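You operate a simulated robot arm through the tools that you are given. There is no shell and no other tool.

You run a simulated robot arm. Do the job below in one go: nothing can be reset, and whatever is moved stays where it is left.

JOB
Pour juice for two: fill both tall mugs about half way and tip the rest away.
Fine: the rest goes into the basin; pour from the clear measuring jug and stand it back empty; spill none. Set down upright: clear measuring jug.

Only the result counts: the job must be done as asked and must still hold three seconds after the hand-in. Knocking over, shifting, dropping, spilling or breaking anything else fails it.

ROBOT AND FRAMES
A 6-joint arm with a two-finger parallel gripper, fixed in place. Base frame: the origin is at the foot of the arm, x ahead of it, y to its left, z up; the work surface is at about z = 0. Lengths are in mm, angles in degrees, forces in N, time in s.
With the tool pointing down near the work surface it reaches from about 180 to 460 mm from the base axis. Its first joint turns from -70.0 to 70.0 degrees. Payload 1.9 kg.
The tool frame sits at the grasp point between the pads (the TCP): z along the fingers, y along the line on which they close. The tips reach 23 mm beyond it. The gripper opens to 94 mm. The fingers are 38 mm wide and 10 mm thick; the gripper's body (54 by 96 mm) begins 39 mm behind the TCP.
Orientation is that of the tool frame in the base frame, as a unit quaternion [x, y, z, w]. With the fingers straight down and closing along the base's y, the tool's x points along the base's -x, its y along +y and its z along -z.

CONTROLS
- The arm moves only by the tool servo_tool. Its argument "motion" is a list of rows, each a list of 2 entries, a list of its own where there are three numbers: the shift along the tool's x, y, z in mm, then the turn, a rotation vector about the tool's x, y, z in degrees. In form: [[[x, y, z], [rx, ry, rz]], ...]. A call has 1 to 20 rows; each row is the pose to reach, as a shift and turn from the pose commanded when the call began, along the tool's axes at that moment. "claw" is the gripper command, from -1 (shut) to 1 (fully open), values between in proportion, set as the call begins (left out, the last holds). Each row takes 0.2 s and may step no farther than 50 mm and 8.6 degrees from the row before; otherwise, or with a gripper value out of range, the whole call is refused. A pose out of reach is approached as far as the arm can. The call stops where the force on the tool passes 40 N (or 10 N more than at its start, if that is more) or the arm is blocked; 0.2 s more then pass. The fingers move at their own pace (about 108 mm/s each) and stop on an object; they squeeze with about 24 N. The grip force told is the motor's: it shows also when the fingers shut on nothing. Time passes only in rows, and 0.2 s behind the last, so rows that repeat a pose let the fingers close. The reply holds the time, the measured pose of the TCP, the force on the tool along the base axes, the opening and the grip force, in the units named above and with some noise, with the torque about the TCP (base axes, N m) and any sound that the robot's microphone picked up.
- Cameras (640 x 400 px; columns grow to the right, rows downward): "scene" is fixed at [8.9, 301.3, 440.3]; the picture's right is [-0.98, -0.22, 0.00], its down [-0.13, 0.56, -0.82] and it looks along [0.18, -0.80, -0.58] (base axes); focal length 214 px, centre (320, 200). "wrist" rides on the gripper at [86, 16, -75] in the tool frame; the picture's right is [-0.18, 0.98, 0.00], its down [-0.58, -0.11, -0.81] and it looks along [-0.79, -0.15, 0.59] (tool axes); focal length 243 px, centre (320, 200). There is no depth. A picture from a camera that has moved, and an enlarged one, comes with that camera's place and axes in the base frame and with its lens. The place of the scene camera against the robot may be out by one fixed shift of up to 25 mm in any direction.
- snapshot(camera): a new picture of that camera. No time passes.
- close_up(camera, box): a new picture of the part [left, top, right, bottom] of that camera's present view, enlarged. No time passes.
- hand_in(): hands the job in; it is judged then, once.

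Places have to be worked out from the pictures, the camera data and where the tool is seen. Open the gripper and draw the arm clear of the work before you hand the job in, unless the task says otherwise.

The tools are called after ">>>" by a JSON object that holds its "fn" and its "kwargs". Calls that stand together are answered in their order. servo_tool: Moves the arm, as the interface text tells. Its arguments: {"type":"object","properties":{"motion":{"type":"array","items":{"type":"array"}},"claw":{"type":"number"}},"required":["motion"]} The other tools are called the same way: snapshot (camera) takes a picture; close_up (camera, box) takes an enlarged picture of a part of a camera's view; hand_in () hands the job in.

At the start:

```text
time_s: 0.0
tcp_pos: [305.5, 6.2, 353.5]
orientation: [0.001, 1.0, 0.002, 0.0]
contact_force: [-0.1, -1.0, 1.6]
wrist_torque: [0.01, 0.01, 0.03]
width: 93.9
finger_force: 0.0
```

scene: 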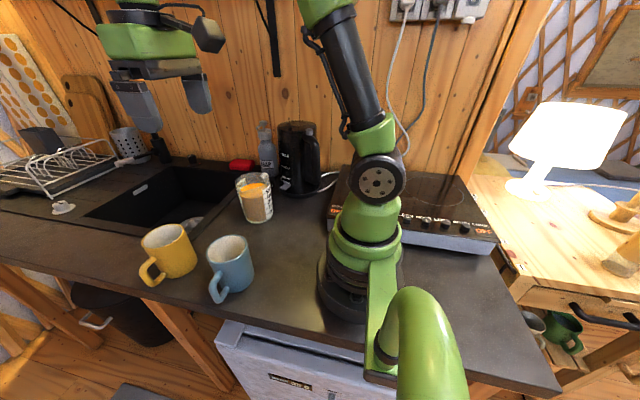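
wrist: 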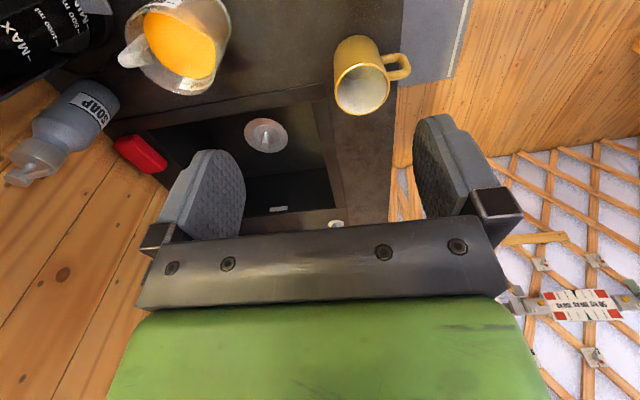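

I start by looking closely at both camera views to locate the jug, mugs and basin.

>>> {"fn": "close_up", "kwargs": {"camera": "scene", "box": [120, 110, 340, 310]}}

>>> {"fn": "close_up", "kwargs": {"camera": "wrist", "box": [0, 0, 480, 240]}}

>>> {"fn": "close_up", "kwargs": {"camera": "scene", "box": [0, 100, 240, 250]}}

```text
2.00 times, centred on (230, 210) of scene
camera zoom: at [8.9, 301.3, 440.3], right [-0.98, -0.22, 0.0], down [-0.13, 0.56, -0.82], along [0.18, -0.8, -0.58], focal length 429 px, centre (500, 180)
```

zoom: 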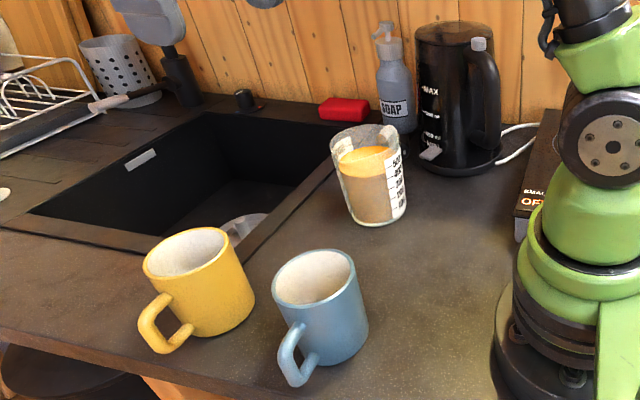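

```text
1.33 times, centred on (240, 120) of wrist
camera zoom: at [218.1, 23.1, 426.5], right [0.19, 0.98, 0.0], down [0.58, -0.11, 0.81], along [0.79, -0.15, -0.59], focal length 324 px, centre (427, 307)
```

zoom: 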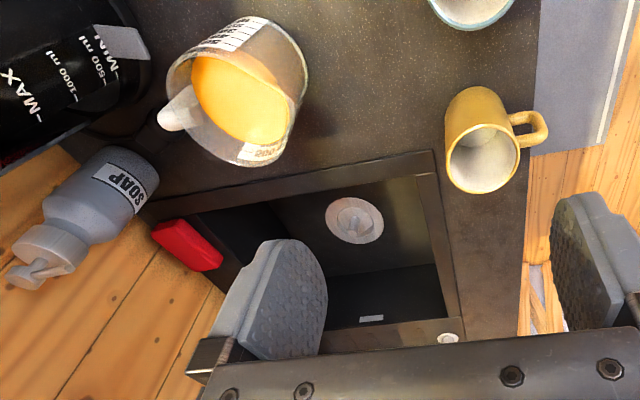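

```text
2.67 times, centred on (120, 175) of scene
camera zoom: at [8.9, 301.3, 440.3], right [-0.98, -0.22, 0.0], down [-0.13, 0.56, -0.82], along [0.18, -0.8, -0.58], focal length 572 px, centre (853, 267)
```

zoom: 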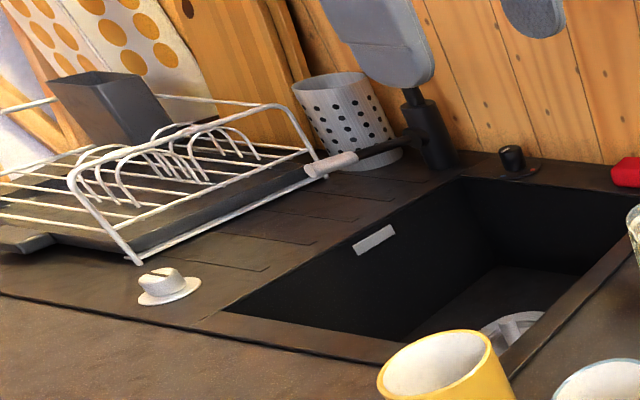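

The jug stands in front-right, with the mugs near the front edge and the sink ahead. I zoom further to measure the jug and mugs.

>>> {"fn": "close_up", "kwargs": {"camera": "scene", "box": [220, 160, 290, 230]}}

>>> {"fn": "close_up", "kwargs": {"camera": "wrist", "box": [100, 0, 260, 110]}}

>>> {"fn": "close_up", "kwargs": {"camera": "scene", "box": [130, 210, 270, 310]}}

>>> {"fn": "close_up", "kwargs": {"camera": "wrist", "box": [310, 0, 430, 130]}}

```text
5.71 times, centred on (255, 195) of scene
camera zoom: at [8.9, 301.3, 440.3], right [-0.98, -0.22, 0.0], down [-0.13, 0.56, -0.82], along [0.18, -0.8, -0.58], focal length 1226 px, centre (691, 229)
```

zoom: 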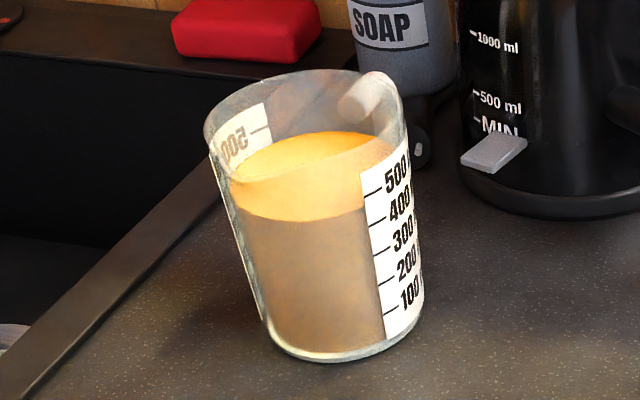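

```text
3.64 times, centred on (180, 55) of wrist
camera zoom: at [218.1, 23.1, 426.5], right [0.19, 0.98, 0.0], down [0.58, -0.11, 0.81], along [0.79, -0.15, -0.59], focal length 882 px, centre (829, 727)
```

zoom: 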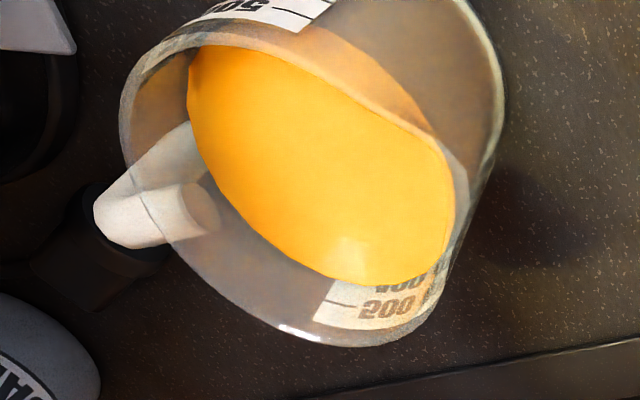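

```text
4.00 times, centred on (200, 260) of scene
camera zoom: at [8.9, 301.3, 440.3], right [-0.98, -0.22, 0.0], down [-0.13, 0.56, -0.82], along [0.18, -0.8, -0.58], focal length 858 px, centre (800, -40)
```

zoom: 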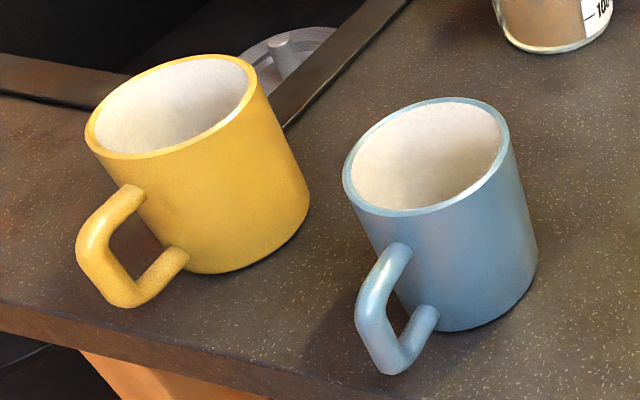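

```text
3.08 times, centred on (370, 65) of wrist
camera zoom: at [218.1, 23.1, 426.5], right [0.19, 0.98, 0.0], down [0.58, -0.11, 0.81], along [0.79, -0.15, -0.59], focal length 746 px, centre (166, 615)
```

zoom: 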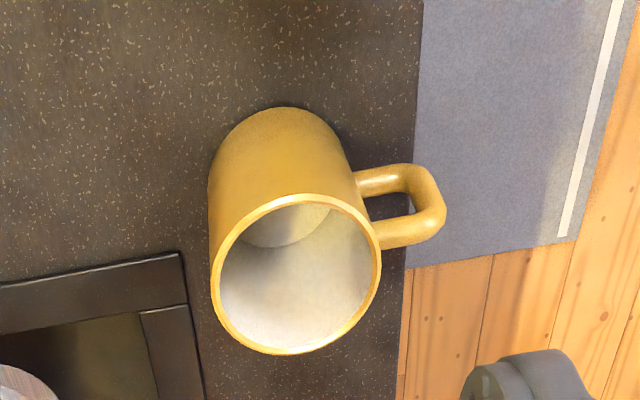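

The jug is about 128 mm tall near (305, -165), spout pointing to −y; the mugs are near (256, 50) and (413, 48). I move the wrist camera back and lower to view the jug from another side.

>>> {"fn": "servo_tool", "kwargs": {"motion": [[[26, -18, 30], [0, 0, 4]], [[53, -36, 61], [0, 0, 8]], [[79, -55, 92], [0, 0, 12]], [[106, -73, 122], [0, 0, 16]], [[132, -91, 153], [0, 0, 20]], [[132, -91, 153], [0, 0, 20]]], "claw": 1}}

>>> {"fn": "snapshot", "kwargs": {"camera": "wrist"}}

>>> {"fn": "snapshot", "kwargs": {"camera": "scene"}}

```text
time_s: 1.4
tcp_pos: [173.2, -83.8, 200.3]
orientation: [0.175, 0.985, 0.002, 0.0]
contact_force: [-0.5, 0.4, -0.6]
wrist_torque: [0.0, -0.03, 0.0]
width: 94.0
finger_force: 0.2
```

```text
taken
camera wrist: at [96.8, -38.1, 273.0], right [0.51, 0.86, 0.0], down [0.51, -0.3, 0.81], along [0.69, -0.41, -0.59], focal length 243 px, centre (320, 200)
```

wrist: 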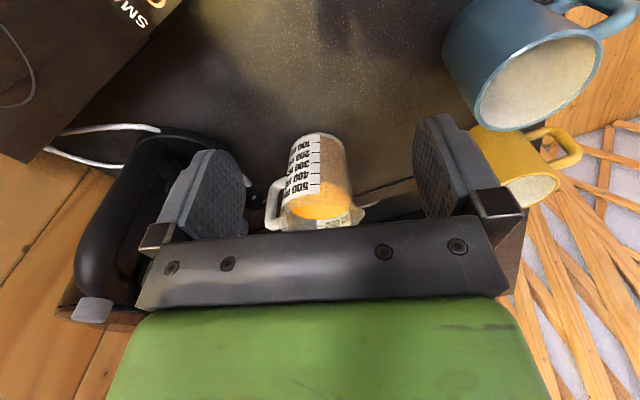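

```text
taken
```

scene: 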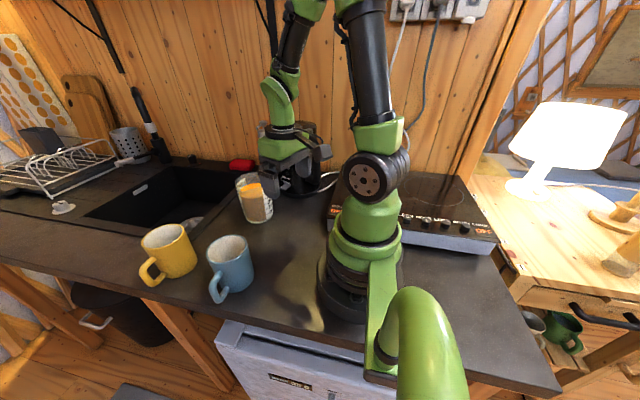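

The tool reached the pose. I zoom on the jug, because the protrusion may be a handle.

>>> {"fn": "close_up", "kwargs": {"camera": "wrist", "box": [240, 110, 400, 240]}}

>>> {"fn": "close_up", "kwargs": {"camera": "wrist", "box": [420, 0, 640, 220]}}

>>> {"fn": "close_up", "kwargs": {"camera": "scene", "box": [210, 110, 350, 230]}}

```text
3.08 times, centred on (320, 175) of wrist
camera zoom: at [96.8, -38.1, 273.0], right [0.51, 0.86, 0.0], down [0.51, -0.3, 0.81], along [0.69, -0.41, -0.59], focal length 746 px, centre (320, 277)
```

zoom: 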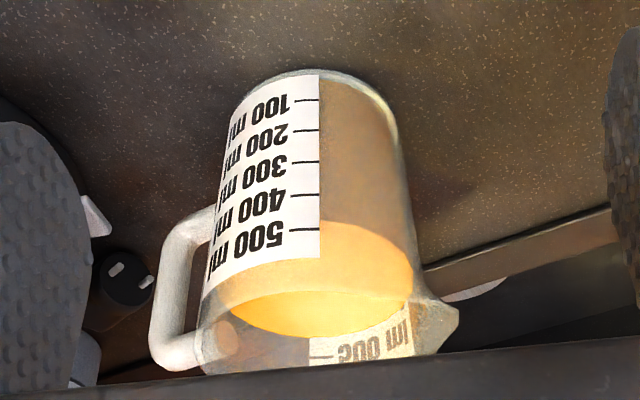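

```text
1.82 times, centred on (530, 110) of wrist
camera zoom: at [96.8, -38.1, 273.0], right [0.51, 0.86, 0.0], down [0.51, -0.3, 0.81], along [0.69, -0.41, -0.59], focal length 441 px, centre (-62, 364)
```

zoom: 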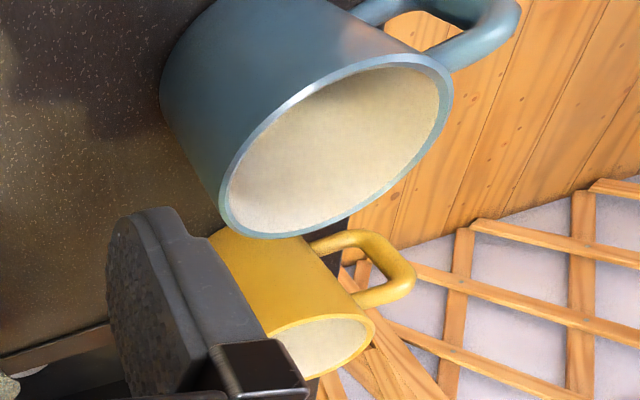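

```text
3.33 times, centred on (280, 170) of scene
camera zoom: at [8.9, 301.3, 440.3], right [-0.98, -0.22, 0.0], down [-0.13, 0.56, -0.82], along [0.18, -0.8, -0.58], focal length 715 px, centre (453, 300)
```

zoom: 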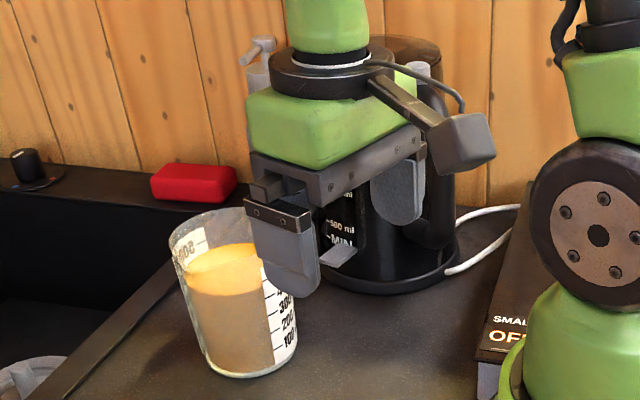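

The jug has its handle toward −y and its pouring lip toward +y (azimuth ≈ 83°), with about 480–500 ml inside. I go back up to free space to test whether the tool can roll half a turn, which would put the camera on top for a horizontal side grasp.

>>> {"fn": "servo_tool", "kwargs": {"motion": [[[-18, 26, -26], [0, 0, -4]], [[-35, 51, -52], [0, 0, -8]], [[-53, 77, -78], [0, 0, -12]], [[-71, 102, -104], [0, 0, -16]], [[-88.6, 128, -130], [0, 0, -20]], [[-88.6, 128, -130], [0, 0, -20]]]}}

>>> {"fn": "servo_tool", "kwargs": {"motion": [[[0, 0, 0], [0, 0, 8.5]], [[0, 0, 0], [0, 0, 17]], [[0, 0, 0], [0, 0, 25.5]], [[0, 0, 0], [0, 0, 34]], [[0, 0, 0], [0, 0, 42.5]], [[0, 0, 0], [0, 0, 51]], [[0, 0, 0], [0, 0, 59.5]], [[0, 0, 0], [0, 0, 68]], [[0, 0, 0], [0, 0, 76.5]], [[0, 0, 0], [0, 0, 85]], [[0, 0, 0], [0, 0, 93.5]], [[0, 0, 0], [0, 0, 102]], [[0, 0, 0], [0, 0, 110.5]], [[0, 0, 0], [0, 0, 119]], [[0, 0, 0], [0, 0, 127.5]], [[0, 0, 0], [0, 0, 136]], [[0, 0, 0], [0, 0, 144.5]], [[0, 0, 0], [0, 0, 153]], [[0, 0, 0], [0, 0, 161.5]], [[0, 0, 0], [0, 0, 170]]]}}

```text
time_s: 2.8
tcp_pos: [299.7, 5.5, 330.3]
orientation: [0.0, 1.0, 0.001, 0.001]
contact_force: [0.4, -0.4, 0.6]
wrist_torque: [0.0, -0.02, -0.01]
width: 94.2
finger_force: 0.1
```

```text
time_s: 7.0
tcp_pos: [300.1, 3.7, 330.9]
orientation: [0.996, 0.086, 0.001, -0.001]
contact_force: [-0.2, 0.8, -0.1]
wrist_torque: [-0.02, -0.01, 0.0]
width: 94.0
finger_force: 0.1
```

The half-turn roll works. Now I roll the last 10° and pitch the tool up to horizontal in free air, to test that reach.

>>> {"fn": "servo_tool", "kwargs": {"motion": [[[0, 0, 0], [0, 0, 5]], [[0, 0, 0], [0, 0, 10]], [[0, 0, 0], [0, 0, 10]]]}}

>>> {"fn": "servo_tool", "kwargs": {"motion": [[[0, 0, 0], [0, 8.5, 0]], [[0, 0, 5], [0, 17, 0]], [[0, 0, 10], [0, 25.5, 0]], [[0, 0, 15], [0, 34, 0]], [[0, 0, 20], [0, 42.5, 0]], [[0, 0, 25], [0, 51, 0]], [[0, 0, 30], [0, 59.5, 0]], [[0, 0, 35], [0, 68, 0]], [[0, 0, 40], [0, 76.5, 0]], [[0, 0, 45], [0, 85, 0]], [[0, 0, 50], [0, 90, 0]], [[0, 0, 50], [0, 90, 0]]]}}

>>> {"fn": "snapshot", "kwargs": {"camera": "scene"}}

>>> {"fn": "snapshot", "kwargs": {"camera": "wrist"}}

```text
time_s: 7.8
tcp_pos: [300.3, 4.6, 329.5]
orientation: [1.0, -0.001, 0.001, -0.002]
contact_force: [0.1, 0.1, 0.3]
wrist_torque: [0.01, 0.03, 0.02]
width: 94.0
finger_force: 0.0
```

```text
time_s: 10.4
tcp_pos: [285.4, 62.2, 405.7]
orientation: [0.707, -0.002, 0.708, 0.0]
contact_force: [-0.2, 0.3, 0.9]
wrist_torque: [-0.01, 0.02, 0.03]
width: 94.1
finger_force: 0.1
out of reach, approached as far as the arm can: row 5, 7, 8, 9, 10, 11, 12
```

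```text
taken
```

scene: 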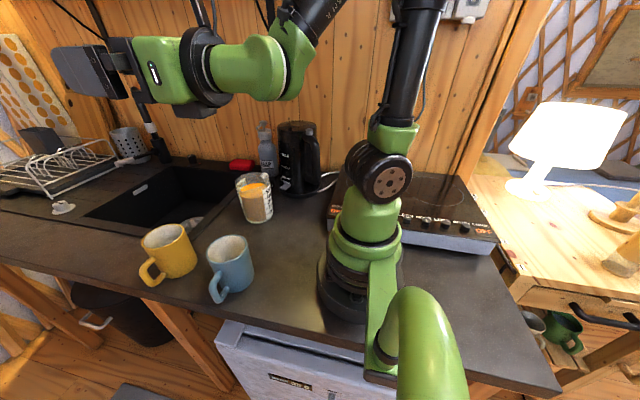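

```text
taken
camera wrist: at [210.9, 47.3, 490.7], right [0.0, -0.98, -0.19], down [-0.81, 0.11, -0.58], along [0.59, 0.15, -0.79], focal length 243 px, centre (320, 200)
```

wrist: 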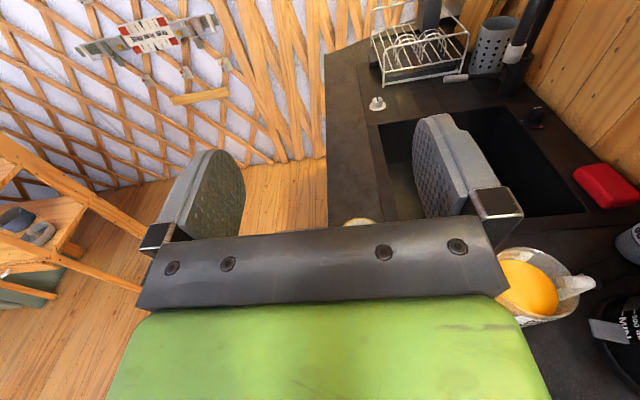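

Horizontal is out of reach here because the wrist gets too near the base, so a top-down grasp with a tilting pour is the better option. I reverse to tool-down.

>>> {"fn": "servo_tool", "kwargs": {"motion": [[[5, 0, 0], [0, -8.5, 0]], [[10, 0, 0], [0, -17, 0]], [[15, 0, 0], [0, -25.5, 0]], [[20, 0, 0], [0, -34, 0]], [[25, 0, 0], [0, -42.5, 0]], [[30, 0, 0], [0, -51, 0]], [[35, 0, 0], [0, -59.5, 0]], [[40, 0, 0], [0, -68, 0]], [[45, 0, 0], [0, -76.5, 0]], [[50, 0, 0], [0, -85, 0]], [[50, 0, 0], [0, -90, 0]], [[50, 0, 0], [0, -90, 0]]]}}

```text
time_s: 13.0
tcp_pos: [211.1, 55.8, 167.3]
orientation: [0.998, -0.002, 0.061, 0.032]
contact_force: [0.6, -0.5, 0.9]
wrist_torque: [0.0, 0.02, 0.02]
width: 93.8
finger_force: 0.1
out of reach, approached as far as the arm can: row 5, 6, 7, 8, 9, 10, 11, 12
```

The arm ended somewhere unexpected, above and behind the blue mug. I look before moving further.

>>> {"fn": "snapshot", "kwargs": {"camera": "scene"}}

>>> {"fn": "snapshot", "kwargs": {"camera": "wrist"}}

```text
taken
```

scene: 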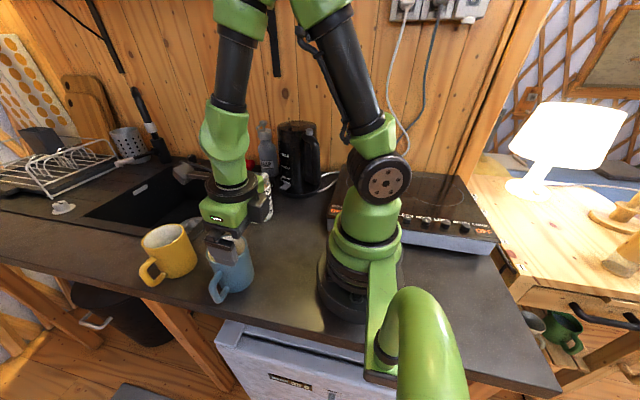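

```text
taken
camera wrist: at [287.1, 46.5, 250.3], right [-0.19, -0.98, 0.04], down [-0.67, 0.16, 0.72], along [-0.71, 0.11, -0.69], focal length 243 px, centre (320, 200)
```

wrist: 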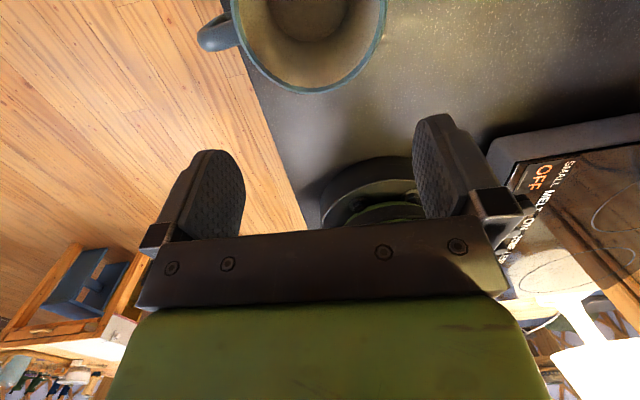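

The gripper hovers above and behind the blue mug without contact. I make one small upward move to learn where the commanded pose stands.

>>> {"fn": "servo_tool", "kwargs": {"motion": [[[0, 0, -20], [0, 0, 0]]]}}

```text
time_s: 13.4
tcp_pos: [201.9, 55.5, 173.2]
orientation: [0.997, -0.002, 0.062, 0.035]
contact_force: [-0.1, -0.2, 0.4]
wrist_torque: [0.02, 0.01, 0.02]
width: 93.7
finger_force: 0.1
out of reach, approached as far as the arm can: row 1
```

It drifted and reports a limit, likely the roll joint. I roll back toward neutral while lifting a little.

>>> {"fn": "servo_tool", "kwargs": {"motion": [[[0, 0, -5], [0, 0, -8.5]], [[0, 0, -10], [0, 0, -17]], [[0, 0, -15], [0, 0, -25.5]], [[0, 0, -20], [0, 0, -34]], [[0, 0, -20], [0, 0, -34]]]}}

```text
time_s: 14.6
tcp_pos: [193.1, 53.3, 177.3]
orientation: [0.954, 0.291, 0.05, 0.052]
contact_force: [0.5, -0.3, 0.7]
wrist_torque: [0.04, 0.03, 0.0]
width: 94.0
finger_force: 0.1
out of reach, approached as far as the arm can: row 1, 2, 3, 4, 5
```

Rolling is fine, but it is still stuck near the inner limit with a slight tilt. I move outward and up over the blue mug with ample clearance while straightening the tool.

>>> {"fn": "servo_tool", "kwargs": {"motion": [[[15, 26.6, -15.8], [1.9, -1, 0]], [[30, 53.2, -31.5], [3.7, -1.9, 0]], [[45, 79.9, -47], [5.6, -2.9, 0]], [[60, 106.5, -63], [7.4, -3.8, 0]], [[60, 106.5, -63], [7.4, -3.8, 0]]]}}

```text
time_s: 15.8
tcp_pos: [208.6, 12.8, 126.8]
orientation: [0.957, 0.29, 0.011, 0.024]
contact_force: [0.0, 0.1, -0.7]
wrist_torque: [-0.01, -0.03, 0.01]
width: 94.2
finger_force: 0.0
out of reach, approached as far as the arm can: row 1, 2, 3, 4, 5
```

It slid inward and down instead of up, apparently pinned at a joint limit. I look before any further move.

>>> {"fn": "snapshot", "kwargs": {"camera": "scene"}}

>>> {"fn": "snapshot", "kwargs": {"camera": "wrist"}}

```text
taken
```

scene: 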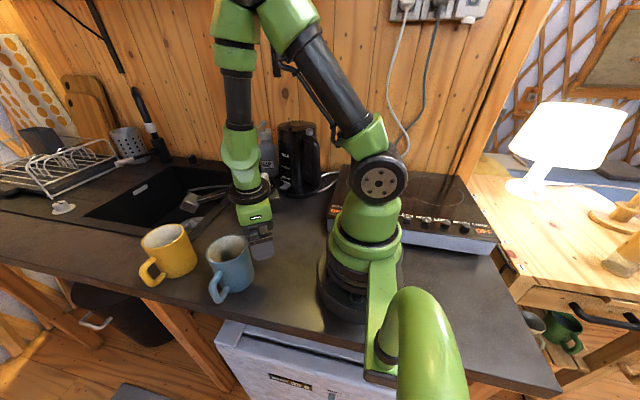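

```text
taken
camera wrist: at [286.4, 50.8, 201.0], right [0.39, -0.92, 0.05], down [-0.57, -0.2, 0.8], along [-0.72, -0.34, -0.6], focal length 243 px, centre (320, 200)
```

wrist: 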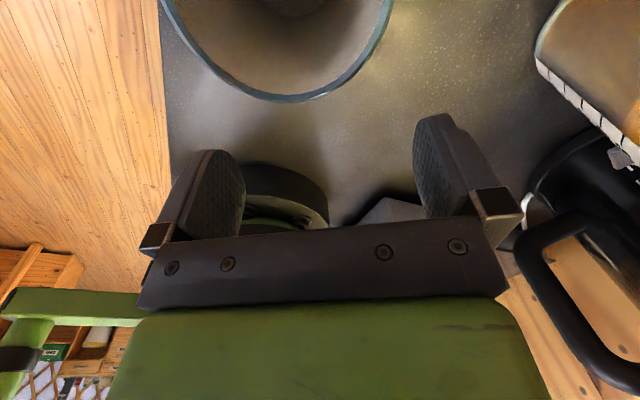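

The arm looks free of contact. I send a null move to see whether the held commanded pose is itself the unreachable one.

>>> {"fn": "servo_tool", "kwargs": {"motion": [[[0, 0, 0], [0, 0, 0]]]}}

```text
time_s: 16.2
tcp_pos: [209.1, 13.2, 126.2]
orientation: [0.957, 0.29, 0.011, 0.024]
contact_force: [-0.2, -0.6, -0.2]
wrist_torque: [0.04, -0.03, -0.01]
width: 93.9
finger_force: 0.1
```

The commanded pose equals the current pose, so small probing moves are meaningful. I try a pure 15 mm lift.

>>> {"fn": "servo_tool", "kwargs": {"motion": [[[0, 0, -15], [0, 0, 0]]]}}

```text
time_s: 16.6
tcp_pos: [204.5, 11.4, 133.6]
orientation: [0.956, 0.291, 0.011, 0.028]
contact_force: [-0.5, -0.1, 0.2]
wrist_torque: [0.01, 0.01, 0.01]
width: 94.1
finger_force: 0.1
out of reach, approached as far as the arm can: row 1
```

The behaviour fits a wrist singularity (forearm and tool aligned, with the wrist axis turned sideways). I tilt the tool sideways about base x to get out of it, away from the mug.

>>> {"fn": "servo_tool", "kwargs": {"motion": [[[0, 0, 0], [6.9, 4.6, 0]], [[0, 0, 0], [13.8, 9.2, 0]], [[0, 0, 0], [20.7, 13.9, 0]], [[0, 0, 0], [20.7, 13.9, 0]]]}}

```text
time_s: 17.6
tcp_pos: [203.5, 10.3, 133.5]
orientation: [0.937, 0.288, 0.073, -0.184]
contact_force: [0.0, -0.4, 0.6]
wrist_torque: [0.02, -0.02, -0.02]
width: 94.1
finger_force: 0.0
out of reach, approached as far as the arm can: row 1, 2
```

That freed it. Now I lift and move outward while keeping the tilt.

>>> {"fn": "servo_tool", "kwargs": {"motion": [[[19.6, -0.6, -27.2], [0, 0, 0]], [[39.2, -1.1, -54.4], [0, 0, 0]], [[58.9, -1.7, -81.6], [0, 0, 0]], [[78.5, -2.3, -108.8], [0, 0, 0]], [[78.5, -2.3, -108.8], [0, 0, 0]]]}}

```text
time_s: 18.8
tcp_pos: [263.6, 10.1, 253.2]
orientation: [0.937, 0.289, 0.074, -0.185]
contact_force: [-0.1, -0.7, -0.4]
wrist_torque: [0.0, 0.02, 0.04]
width: 94.1
finger_force: 0.0
```

Free and controllable again. I straighten the tool to vertical here.

>>> {"fn": "servo_tool", "kwargs": {"motion": [[[0, 0, 0], [-6, -4.8, 0]], [[0, 0, 0], [-12, -9.6, 0]], [[0, 0, 0], [-17.8, -14.3, 0]], [[0, 0, 0], [-17.8, -14.3, 0]]]}}

```text
time_s: 19.8
tcp_pos: [263.3, 9.9, 253.0]
orientation: [0.956, 0.294, 0.0, 0.002]
contact_force: [0.9, -0.4, -0.6]
wrist_torque: [-0.01, 0.01, 0.02]
width: 94.0
finger_force: 0.0
```

Vertical again. Now I unroll back through neutral, lifting slightly.

>>> {"fn": "servo_tool", "kwargs": {"motion": [[[0, 0, -5], [0, 0, -8.5]], [[0, 0, -10], [0, 0, -17]], [[0, 0, -15], [0, 0, -25.5]], [[0, 0, -20], [0, 0, -34]], [[0, 0, -25], [0, 0, -42.5]], [[0, 0, -30], [0, 0, -51]], [[0, 0, -35], [0, 0, -59.5]], [[0, 0, -40], [0, 0, -68]], [[0, 0, -40], [0, 0, -76.5]], [[0, 0, -40], [0, 0, -85]], [[0, 0, -40], [0, 0, -93.5]], [[0, 0, -40], [0, 0, -102]], [[0, 0, -40], [0, 0, -110.5]], [[0, 0, -40], [0, 0, -119]], [[0, 0, -40], [0, 0, -127.5]], [[0, 0, -40], [0, 0, -136]], [[0, 0, -40], [0, 0, -144.5]], [[0, 0, -40], [0, 0, -144.5]]]}}

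>>> {"fn": "servo_tool", "kwargs": {"motion": [[[0, 0, 0], [0, 0, -8.5]], [[0, 0, 0], [0, 0, -17]], [[0, 0, 0], [0, 0, -25.5]], [[0, 0, 0], [0, 0, -34]], [[0, 0, 0], [0, 0, -42.5]], [[0, 0, 0], [0, 0, -51]], [[0, 0, 0], [0, 0, -59.5]], [[0, 0, 0], [0, 0, -68]], [[0, 0, 0], [0, 0, -76.5]], [[0, 0, 0], [0, 0, -84]], [[0, 0, 0], [0, 0, -84]]]}}

>>> {"fn": "snapshot", "kwargs": {"camera": "scene"}}

>>> {"fn": "snapshot", "kwargs": {"camera": "wrist"}}

```text
time_s: 23.6
tcp_pos: [263.6, 9.6, 291.8]
orientation: [0.011, 1.0, -0.001, 0.001]
contact_force: [-0.8, -0.4, 0.3]
wrist_torque: [-0.01, 0.0, -0.02]
width: 94.1
finger_force: 0.1
```

```text
time_s: 26.0
tcp_pos: [263.1, 9.3, 292.8]
orientation: [-0.661, 0.75, -0.001, 0.0]
contact_force: [-0.9, 0.6, -0.4]
wrist_torque: [0.0, -0.03, 0.02]
width: 94.0
finger_force: 0.1
```

```text
taken
```

scene: 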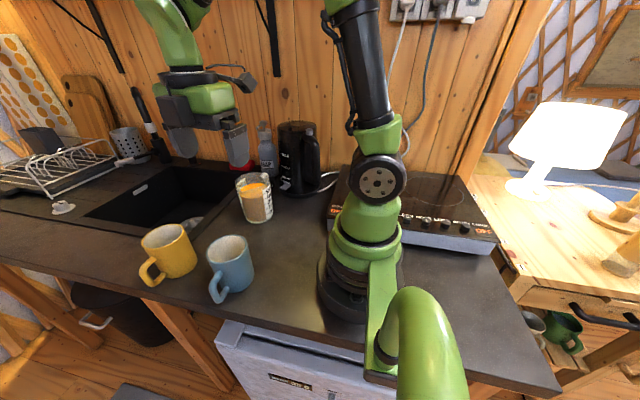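

```text
taken
camera wrist: at [235.0, -73.3, 366.3], right [-0.95, 0.31, 0.0], down [0.18, 0.56, 0.81], along [0.25, 0.77, -0.59], focal length 243 px, centre (320, 200)
```

wrist: 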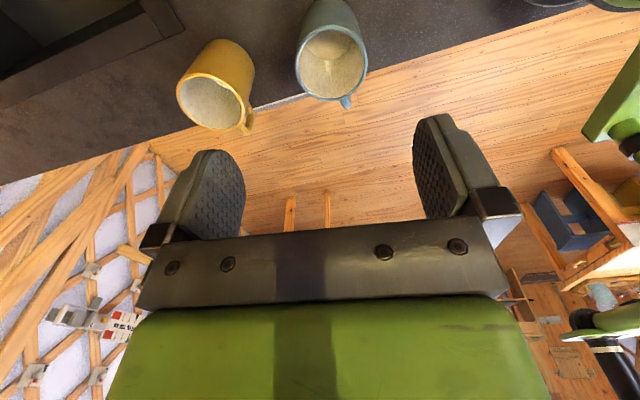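

Now the tool's x-axis faces the jug's handle side. I test the pour tilt without the jug, ahead of the blue mug at (261, 47): a tilt of up to 76° at a safe height.

>>> {"fn": "servo_tool", "kwargs": {"motion": [[[10, 3, 45], [0, 0, 0]], [[20, 6.5, 90], [0, 0, 0]], [[20, 6.5, 90], [0, 8.5, 0]], [[20, 6.5, 90], [0, 17, 0]], [[20, 6.5, 90], [0, 25.5, 0]], [[20, 6.5, 90], [0, 34, 0]], [[20, 6.5, 90], [0, 42.5, 0]], [[20, 6.5, 90], [0, 51, 0]], [[20, 6.5, 90], [0, 54, 0]], [[20, 6.5, 90], [0, 54, 0]]]}}

>>> {"fn": "snapshot", "kwargs": {"camera": "wrist"}}

>>> {"fn": "snapshot", "kwargs": {"camera": "scene"}}

```text
time_s: 28.2
tcp_pos: [253.0, -8.4, 202.9]
orientation: [-0.588, 0.669, -0.301, -0.341]
contact_force: [-0.3, -0.1, -0.3]
wrist_torque: [-0.03, 0.04, 0.01]
width: 94.1
finger_force: 0.0
```

```text
taken
camera wrist: at [237.8, 3.4, 315.2], right [-0.96, 0.23, -0.15], down [0.23, 0.97, 0.0], along [0.15, -0.03, -0.99], focal length 243 px, centre (320, 200)
```

wrist: 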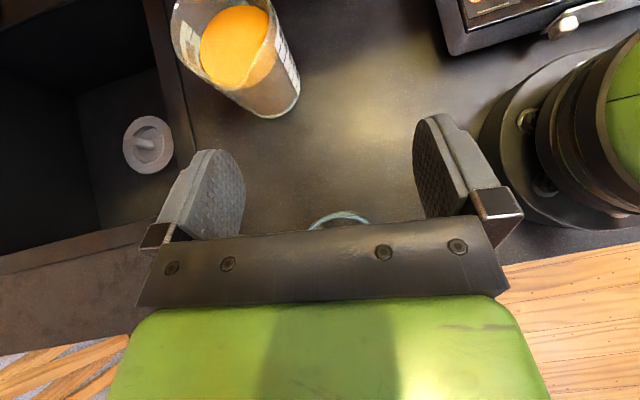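

```text
taken
```

scene: 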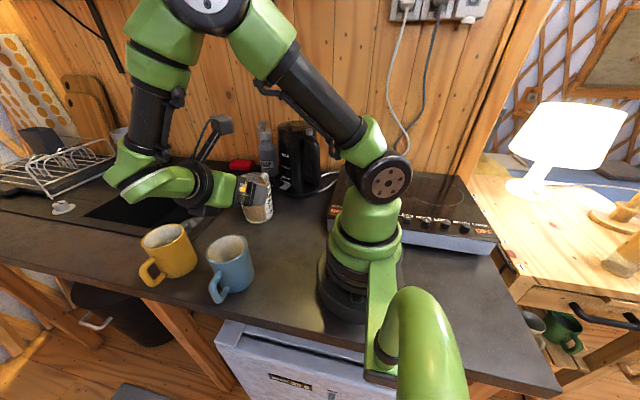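

The pour tilt is well within reach, and the camera now looks straight down. I zoom on the jug here to measure its diameter.

>>> {"fn": "close_up", "kwargs": {"camera": "wrist", "box": [160, 0, 320, 120]}}

>>> {"fn": "close_up", "kwargs": {"camera": "scene", "box": [90, 110, 290, 240]}}

```text
3.33 times, centred on (240, 60) of wrist
camera zoom: at [237.8, 3.4, 315.2], right [-0.96, 0.23, -0.15], down [0.23, 0.97, 0.0], along [0.15, -0.03, -0.99], focal length 809 px, centre (587, 667)
```

zoom: 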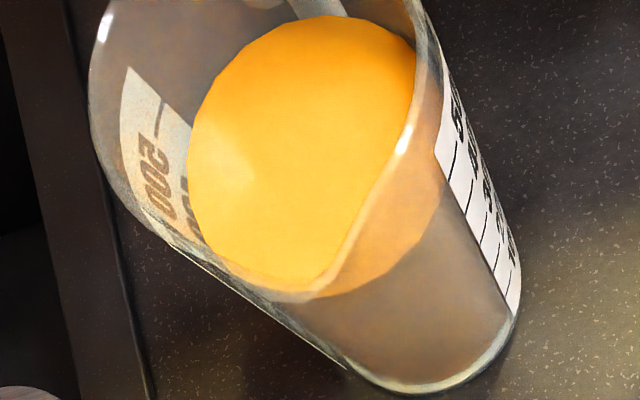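

```text
3.08 times, centred on (190, 175) of scene
camera zoom: at [8.9, 301.3, 440.3], right [-0.98, -0.22, 0.0], down [-0.13, 0.56, -0.82], along [0.18, -0.8, -0.58], focal length 660 px, centre (720, 277)
```

zoom: 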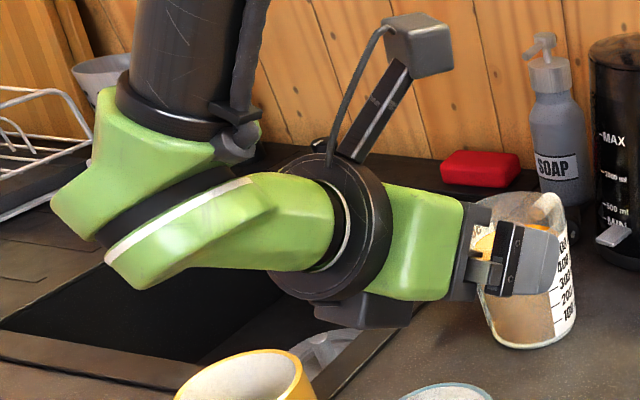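

The lip sits toward +y. I shift to a higher spot so the whole jug is visible from nearly straight above.

>>> {"fn": "servo_tool", "kwargs": {"motion": [[[36, -10.5, -5.4], [0, 0, 0]], [[72, -21, -10.9], [0, 0, 0]], [[108.1, -31.6, -16.3], [0, 0, 0]], [[108.1, -31.6, -16.3], [0, 0, 0]]]}}

>>> {"fn": "close_up", "kwargs": {"camera": "wrist", "box": [220, 20, 420, 150]}}

>>> {"fn": "snapshot", "kwargs": {"camera": "wrist"}}

```text
time_s: 29.2
tcp_pos: [279.5, -62.0, 300.5]
orientation: [-0.588, 0.668, -0.302, -0.341]
contact_force: [0.5, 0.6, 1.0]
wrist_torque: [0.01, 0.01, -0.03]
width: 94.2
finger_force: 0.1
```

```text
3.08 times, centred on (320, 85) of wrist
camera zoom: at [263.2, -50.3, 412.9], right [-0.96, 0.23, -0.15], down [0.23, 0.97, 0.0], along [0.15, -0.03, -0.99], focal length 746 px, centre (320, 554)
```

zoom: 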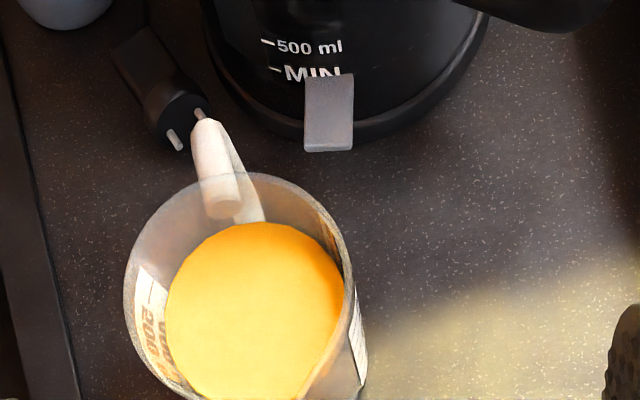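

```text
taken
camera wrist: at [263.2, -50.3, 412.9], right [-0.96, 0.23, -0.15], down [0.23, 0.97, 0.0], along [0.15, -0.03, -0.99], focal length 243 px, centre (320, 200)
```

wrist: 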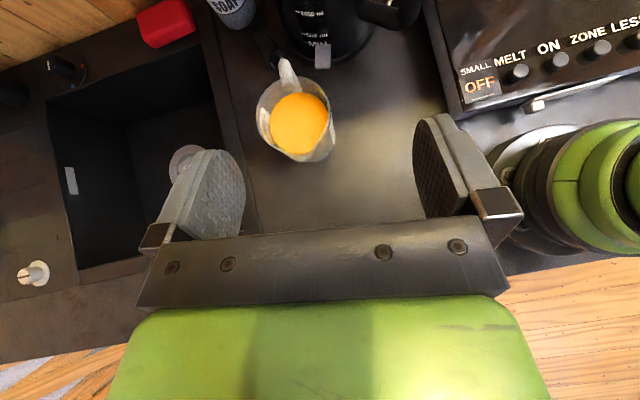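

Good overhead view. I take a tight zoom on the complete jug.

>>> {"fn": "close_up", "kwargs": {"camera": "wrist", "box": [240, 50, 360, 170]}}

>>> {"fn": "close_up", "kwargs": {"camera": "wrist", "box": [0, 20, 280, 300]}}

```text
3.33 times, centred on (300, 110) of wrist
camera zoom: at [263.2, -50.3, 412.9], right [-0.96, 0.23, -0.15], down [0.23, 0.97, 0.0], along [0.15, -0.03, -0.99], focal length 809 px, centre (387, 500)
```

zoom: 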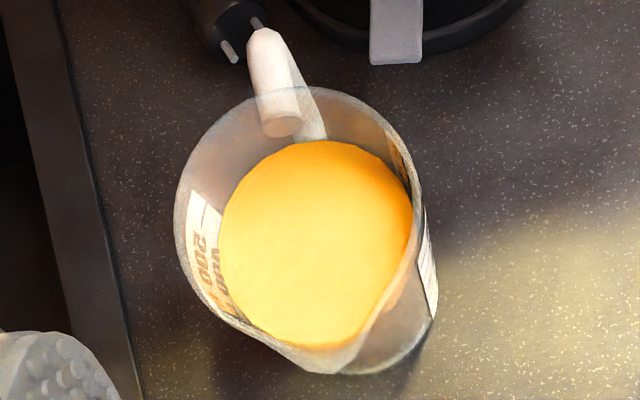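

```text
1.43 times, centred on (140, 160) of wrist
camera zoom: at [263.2, -50.3, 412.9], right [-0.96, 0.23, -0.15], down [0.23, 0.97, 0.0], along [0.15, -0.03, -0.99], focal length 347 px, centre (577, 257)
```

zoom: 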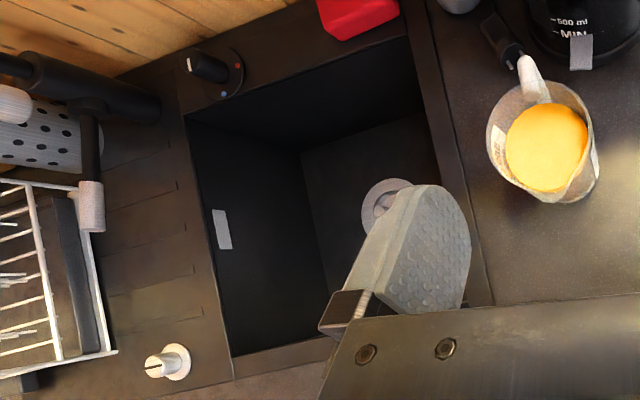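

The rim is about 87 mm in diameter, so it fits the 94 mm opening. I go directly above the jug for a parallax-free fix on its centre and lip direction.

>>> {"fn": "servo_tool", "kwargs": {"motion": [[[16.2, -20.6, 22.3], [0, 0, 0]], [[32.5, -41.3, 44.7], [0, 0, 0]], [[32.5, -41.3, 44.7], [0, 0, 0]]]}}

>>> {"fn": "close_up", "kwargs": {"camera": "wrist", "box": [240, 90, 400, 230]}}

```text
time_s: 30.0
tcp_pos: [312.9, -123.4, 299.9]
orientation: [-0.589, 0.669, -0.301, -0.34]
contact_force: [0.0, 0.3, 0.0]
wrist_torque: [-0.01, -0.02, 0.02]
width: 94.0
finger_force: 0.0
```

```text
2.86 times, centred on (320, 160) of wrist
camera zoom: at [297.5, -110.6, 412.5], right [-0.96, 0.23, -0.15], down [0.23, 0.97, 0.0], along [0.15, -0.03, -0.99], focal length 693 px, centre (320, 314)
```

zoom: 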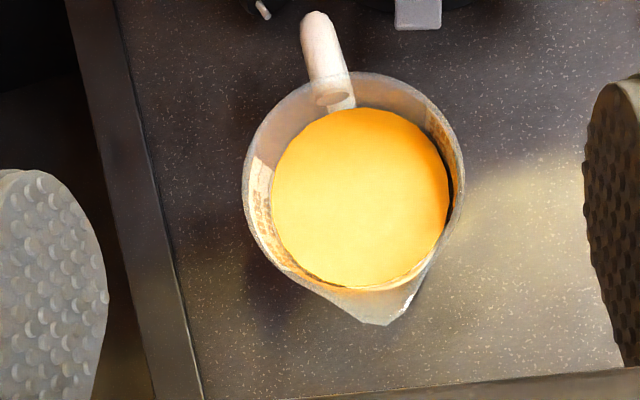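

The jug axis is near (315, -170.5), the lip near azimuth 84°, but the rim looks nearer 90–92 mm here. I zoom tightly on the rim for an accurate diameter.

>>> {"fn": "close_up", "kwargs": {"camera": "wrist", "box": [292, 100, 376, 190]}}

>>> {"fn": "close_up", "kwargs": {"camera": "wrist", "box": [290, 130, 320, 155]}}

>>> {"fn": "close_up", "kwargs": {"camera": "wrist", "box": [350, 130, 380, 155]}}

```text
4.44 times, centred on (334, 145) of wrist
camera zoom: at [297.5, -110.6, 412.5], right [-0.96, 0.23, -0.15], down [0.23, 0.97, 0.0], along [0.15, -0.03, -0.99], focal length 1078 px, centre (258, 444)
```

zoom: 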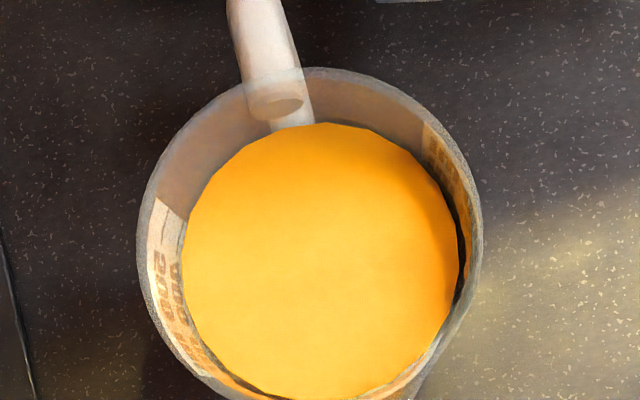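

```text
16.00 times, centred on (305, 142) of wrist
camera zoom: at [297.5, -110.6, 412.5], right [-0.96, 0.23, -0.15], down [0.23, 0.97, 0.0], along [0.15, -0.03, -0.99], focal length 3882 px, centre (560, 1120)
```

zoom: 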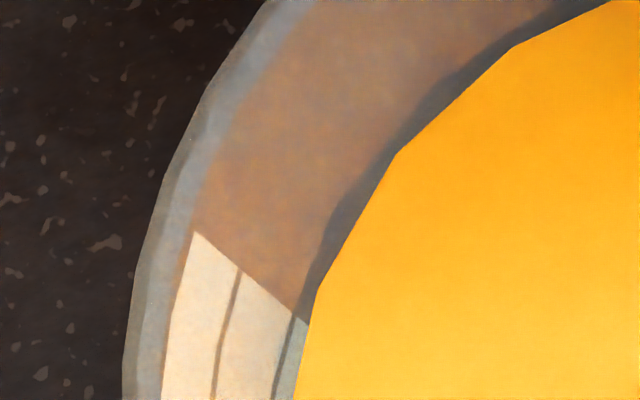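

```text
16.00 times, centred on (365, 142) of wrist
camera zoom: at [297.5, -110.6, 412.5], right [-0.96, 0.23, -0.15], down [0.23, 0.97, 0.0], along [0.15, -0.03, -0.99], focal length 3882 px, centre (-400, 1120)
```

zoom: 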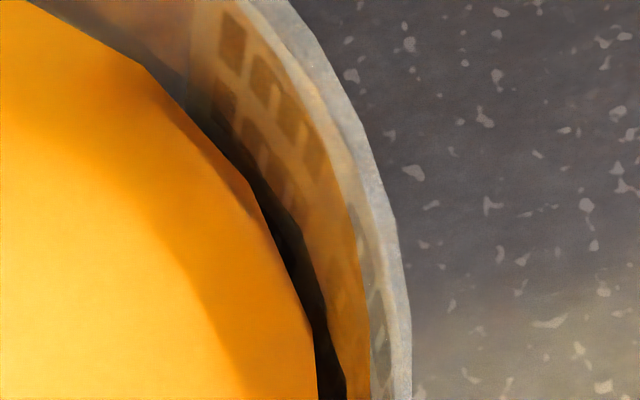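

The tight zoom gives about 91–93 mm depending on the rim height, so I need that height. I lower the camera 100 mm straight down for a second scale measurement.

>>> {"fn": "servo_tool", "kwargs": {"motion": [[[-27, 0, 19.6], [0, 0, 0]], [[-54, 0, 39.2], [0, 0, 0]], [[-80.9, 0, 58.8], [0, 0, 0]], [[-80.9, 0, 58.8], [0, 0, 0]]]}}

>>> {"fn": "snapshot", "kwargs": {"camera": "wrist"}}

```text
time_s: 31.0
tcp_pos: [311.5, -122.3, 199.9]
orientation: [-0.588, 0.669, -0.301, -0.341]
contact_force: [0.2, -0.6, 0.0]
wrist_torque: [0.0, -0.01, -0.02]
width: 94.1
finger_force: 0.1
```

```text
taken
camera wrist: at [296.6, -110.3, 312.3], right [-0.96, 0.23, -0.15], down [0.23, 0.97, 0.0], along [0.15, -0.03, -0.99], focal length 243 px, centre (320, 200)
```

wrist: 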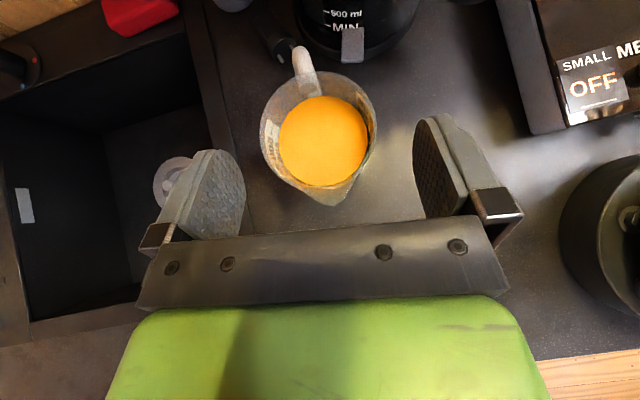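

>>> {"fn": "close_up", "kwargs": {"camera": "wrist", "box": [250, 108, 280, 138]}}

>>> {"fn": "close_up", "kwargs": {"camera": "wrist", "box": [360, 108, 390, 138]}}

>>> {"fn": "close_up", "kwargs": {"camera": "wrist", "box": [240, 30, 400, 220]}}

```text
13.33 times, centred on (265, 123) of wrist
camera zoom: at [296.6, -110.3, 312.3], right [-0.96, 0.23, -0.15], down [0.23, 0.97, 0.0], along [0.15, -0.03, -0.99], focal length 3235 px, centre (1053, 1227)
```

zoom: 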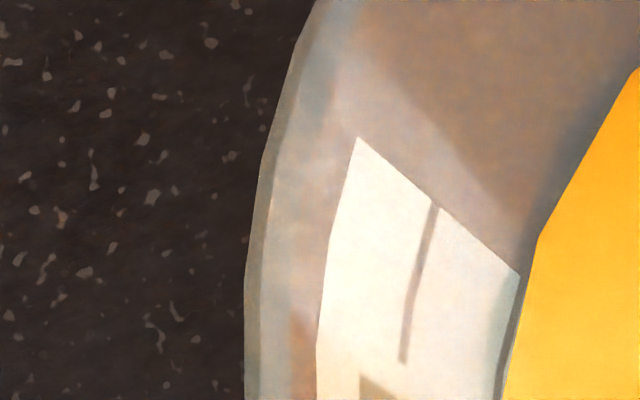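

```text
13.33 times, centred on (375, 123) of wrist
camera zoom: at [296.6, -110.3, 312.3], right [-0.96, 0.23, -0.15], down [0.23, 0.97, 0.0], along [0.15, -0.03, -0.99], focal length 3235 px, centre (-413, 1227)
```

zoom: 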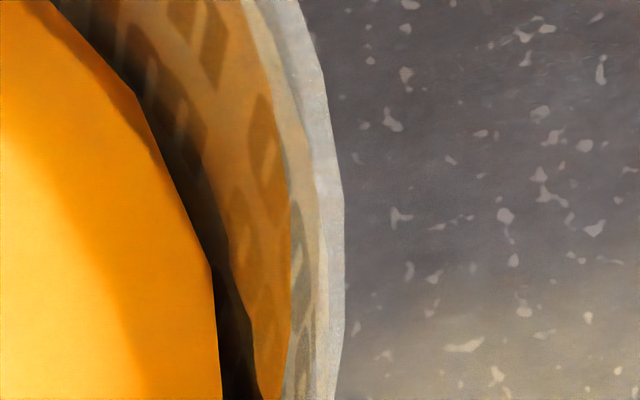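

```text
2.11 times, centred on (320, 125) of wrist
camera zoom: at [296.6, -110.3, 312.3], right [-0.96, 0.23, -0.15], down [0.23, 0.97, 0.0], along [0.15, -0.03, -0.99], focal length 511 px, centre (320, 358)
```

zoom: 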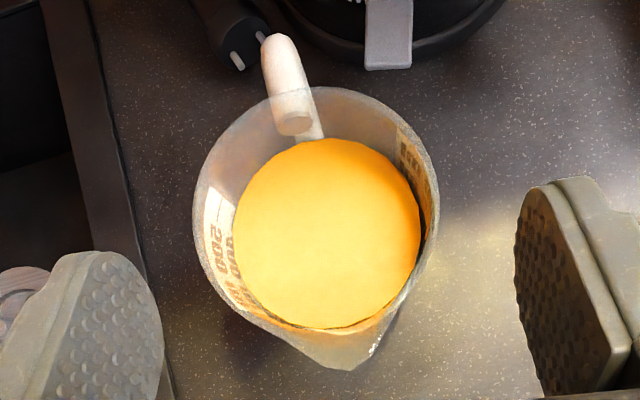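

The rim works out to about 94 mm at z ≈ 120, too wide to straddle from above, so the 15 mm thick D-handle (out to y ≈ -250, z ≈ 30–108) is the grasp to use. I untilt, lift, and then look at the handle and the nearby kettle from the side.

>>> {"fn": "servo_tool", "kwargs": {"motion": [[[36, 0, -26], [0, -7, 0]], [[72.8, 0, -52.9], [0, -14, 0]], [[72.8, 0, -52.9], [0, -22, 0]], [[72.8, 0, -52.9], [0, -30, 0]], [[72.8, 0, -52.9], [0, -38, 0]], [[72.8, 0, -52.9], [0, -46, 0]], [[72.8, 0, -52.9], [0, -54, 0]], [[72.8, 0, -52.9], [0, -54, 0]]]}}

>>> {"fn": "servo_tool", "kwargs": {"motion": [[[-4, 7, 2], [0, 0, 8.2]], [[-8, 14, 4], [0, 0, 16.4]], [[-12, 21, 6], [0, 0, 24.6]], [[-16, 28, 8], [0, 0, 32.8]], [[-20, 35, 10], [0, 0, 41]], [[-24, 42, 12], [0, 0, 49.2]], [[-28, 49, 14], [0, 0, 57.4]], [[-32, 56, 16], [0, 0, 65.6]], [[-36, 63, 18], [0, 0, 73.8]], [[-40, 70, 20], [0, 0, 82]], [[-44, 77, 22], [0, 0, 90.2]], [[-48, 84, 24], [0, 0, 98.4]], [[-52, 91, 26], [0, 0, 106.6]], [[-56, 98, 28], [0, 0, 114.8]], [[-60, 105, 30], [0, 0, 123]], [[-60, 105, 30], [0, 0, 123]]]}}

>>> {"fn": "snapshot", "kwargs": {"camera": "wrist"}}

```text
time_s: 32.8
tcp_pos: [312.4, -122.9, 289.8]
orientation: [-0.661, 0.751, 0.0, 0.001]
contact_force: [0.7, 0.0, -0.3]
wrist_torque: [-0.01, -0.02, -0.05]
width: 94.0
finger_force: 0.1
```

```text
time_s: 36.2
tcp_pos: [216.4, -51.1, 259.8]
orientation: [0.345, 0.939, 0.0, 0.001]
contact_force: [-0.8, 0.5, -0.1]
wrist_torque: [0.01, 0.01, -0.05]
width: 94.2
finger_force: 0.0
```

```text
taken
camera wrist: at [159.6, 19.0, 333.1], right [0.78, 0.63, 0.0], down [0.37, -0.46, 0.81], along [0.51, -0.63, -0.59], focal length 243 px, centre (320, 200)
```

wrist: 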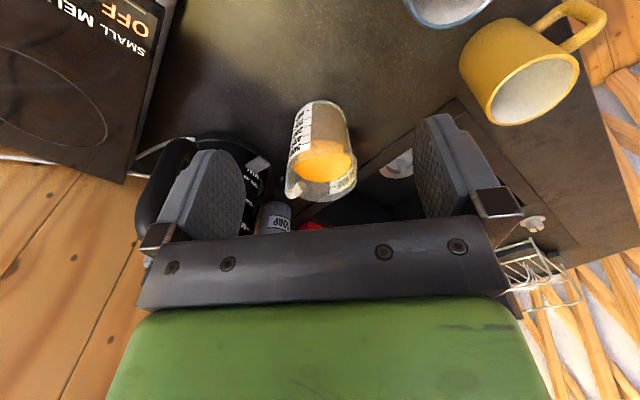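

The finger hides the kettle from here. I move to a viewpoint looking along +x past the kettle at the jug handle.

>>> {"fn": "servo_tool", "kwargs": {"motion": [[[-18.8, -22, 7], [0, 0, -8]], [[-37.5, -44.2, 14], [0, 0, -16]], [[-56.3, -66.4, 21], [0, 0, -24]], [[-75, -88.5, 28], [0, 0, -32]], [[-93.8, -110.6, 35], [0, 0, -40]], [[-93.8, -110.6, 35], [0, 0, -40]]]}}

>>> {"fn": "snapshot", "kwargs": {"camera": "wrist"}}

>>> {"fn": "snapshot", "kwargs": {"camera": "scene"}}

```text
time_s: 37.6
tcp_pos: [216.9, -196.4, 226.1]
orientation: [0.001, 1.0, -0.001, 0.001]
contact_force: [-0.8, 0.3, 0.5]
wrist_torque: [-0.01, 0.02, 0.02]
width: 94.1
finger_force: 0.0
```

```text
taken
camera wrist: at [129.4, -178.4, 298.2], right [0.19, 0.98, 0.0], down [0.58, -0.11, 0.81], along [0.79, -0.15, -0.59], focal length 243 px, centre (320, 200)
```

wrist: 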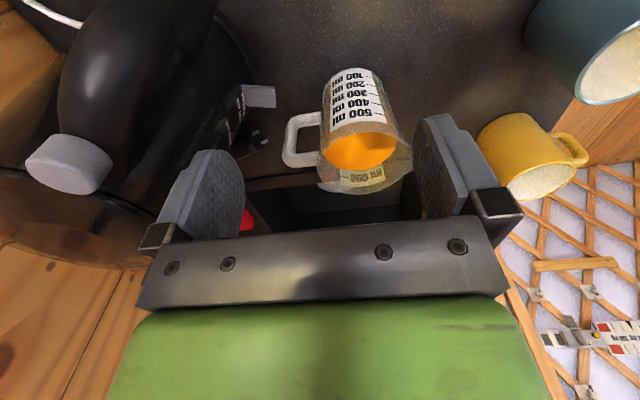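

```text
taken
```

scene: 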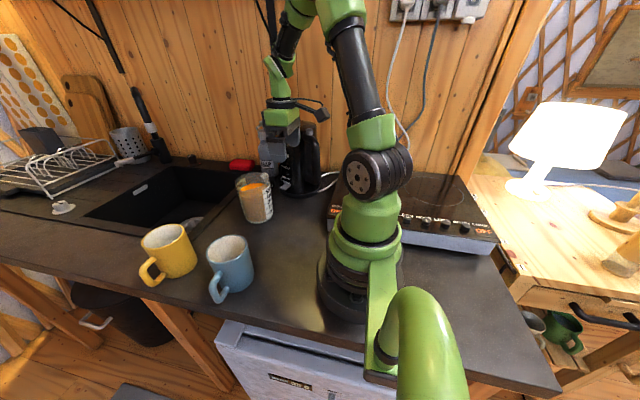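

Excellent side view of the handle. I zoom in to measure it and the kettle.

>>> {"fn": "close_up", "kwargs": {"camera": "wrist", "box": [220, 50, 430, 200]}}

>>> {"fn": "close_up", "kwargs": {"camera": "wrist", "box": [0, 0, 300, 240]}}

```text
2.67 times, centred on (325, 125) of wrist
camera zoom: at [129.4, -178.4, 298.2], right [0.19, 0.98, 0.0], down [0.58, -0.11, 0.81], along [0.79, -0.15, -0.59], focal length 647 px, centre (307, 400)
```

zoom: 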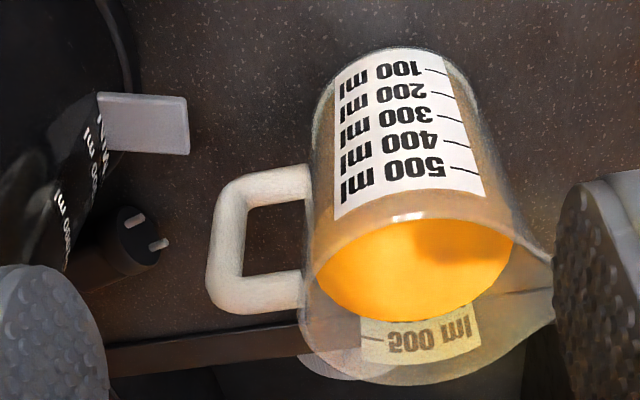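

```text
1.67 times, centred on (150, 120) of wrist
camera zoom: at [129.4, -178.4, 298.2], right [0.19, 0.98, 0.0], down [0.58, -0.11, 0.81], along [0.79, -0.15, -0.59], focal length 404 px, centre (603, 333)
```

zoom: 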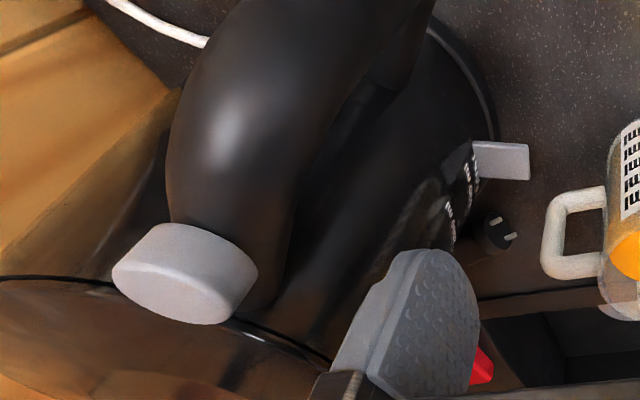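

The handle spans z ≈ 20–103 with its vertical bar at y ≈ -241 to -255, x ≈ 314; the kettle is near (236, -348) so the camera must face the jug side when gripping. Before gripping, I test that rolled orientation and its pour tilt in free air, first rolling above the centre.

>>> {"fn": "servo_tool", "kwargs": {"motion": [[[-5, 5, -30], [0, 0, 8.5]], [[-15, 15, -60], [0, 0, 17]], [[-30, 32, -74], [0, 0, 25.5]], [[-45, 50, -74], [0, 0, 34]], [[-60, 67, -74], [0, 0, 42.5]], [[-75, 85, -74], [0, 0, 51]], [[-90, 102, -74], [0, 0, 59.5]], [[-105, 120, -74], [0, 0, 68]], [[-113, 136, -74], [0, 0, 76.5]], [[-113, 136, -74], [0, 0, 80]], [[-113, 136, -74], [0, 0, 80]]]}}

```text
time_s: 40.0
tcp_pos: [328.7, -60.4, 298.9]
orientation: [0.644, 0.765, -0.001, 0.002]
contact_force: [0.0, 0.2, 0.2]
wrist_torque: [0.0, -0.01, 0.0]
width: 94.1
finger_force: 0.1
```

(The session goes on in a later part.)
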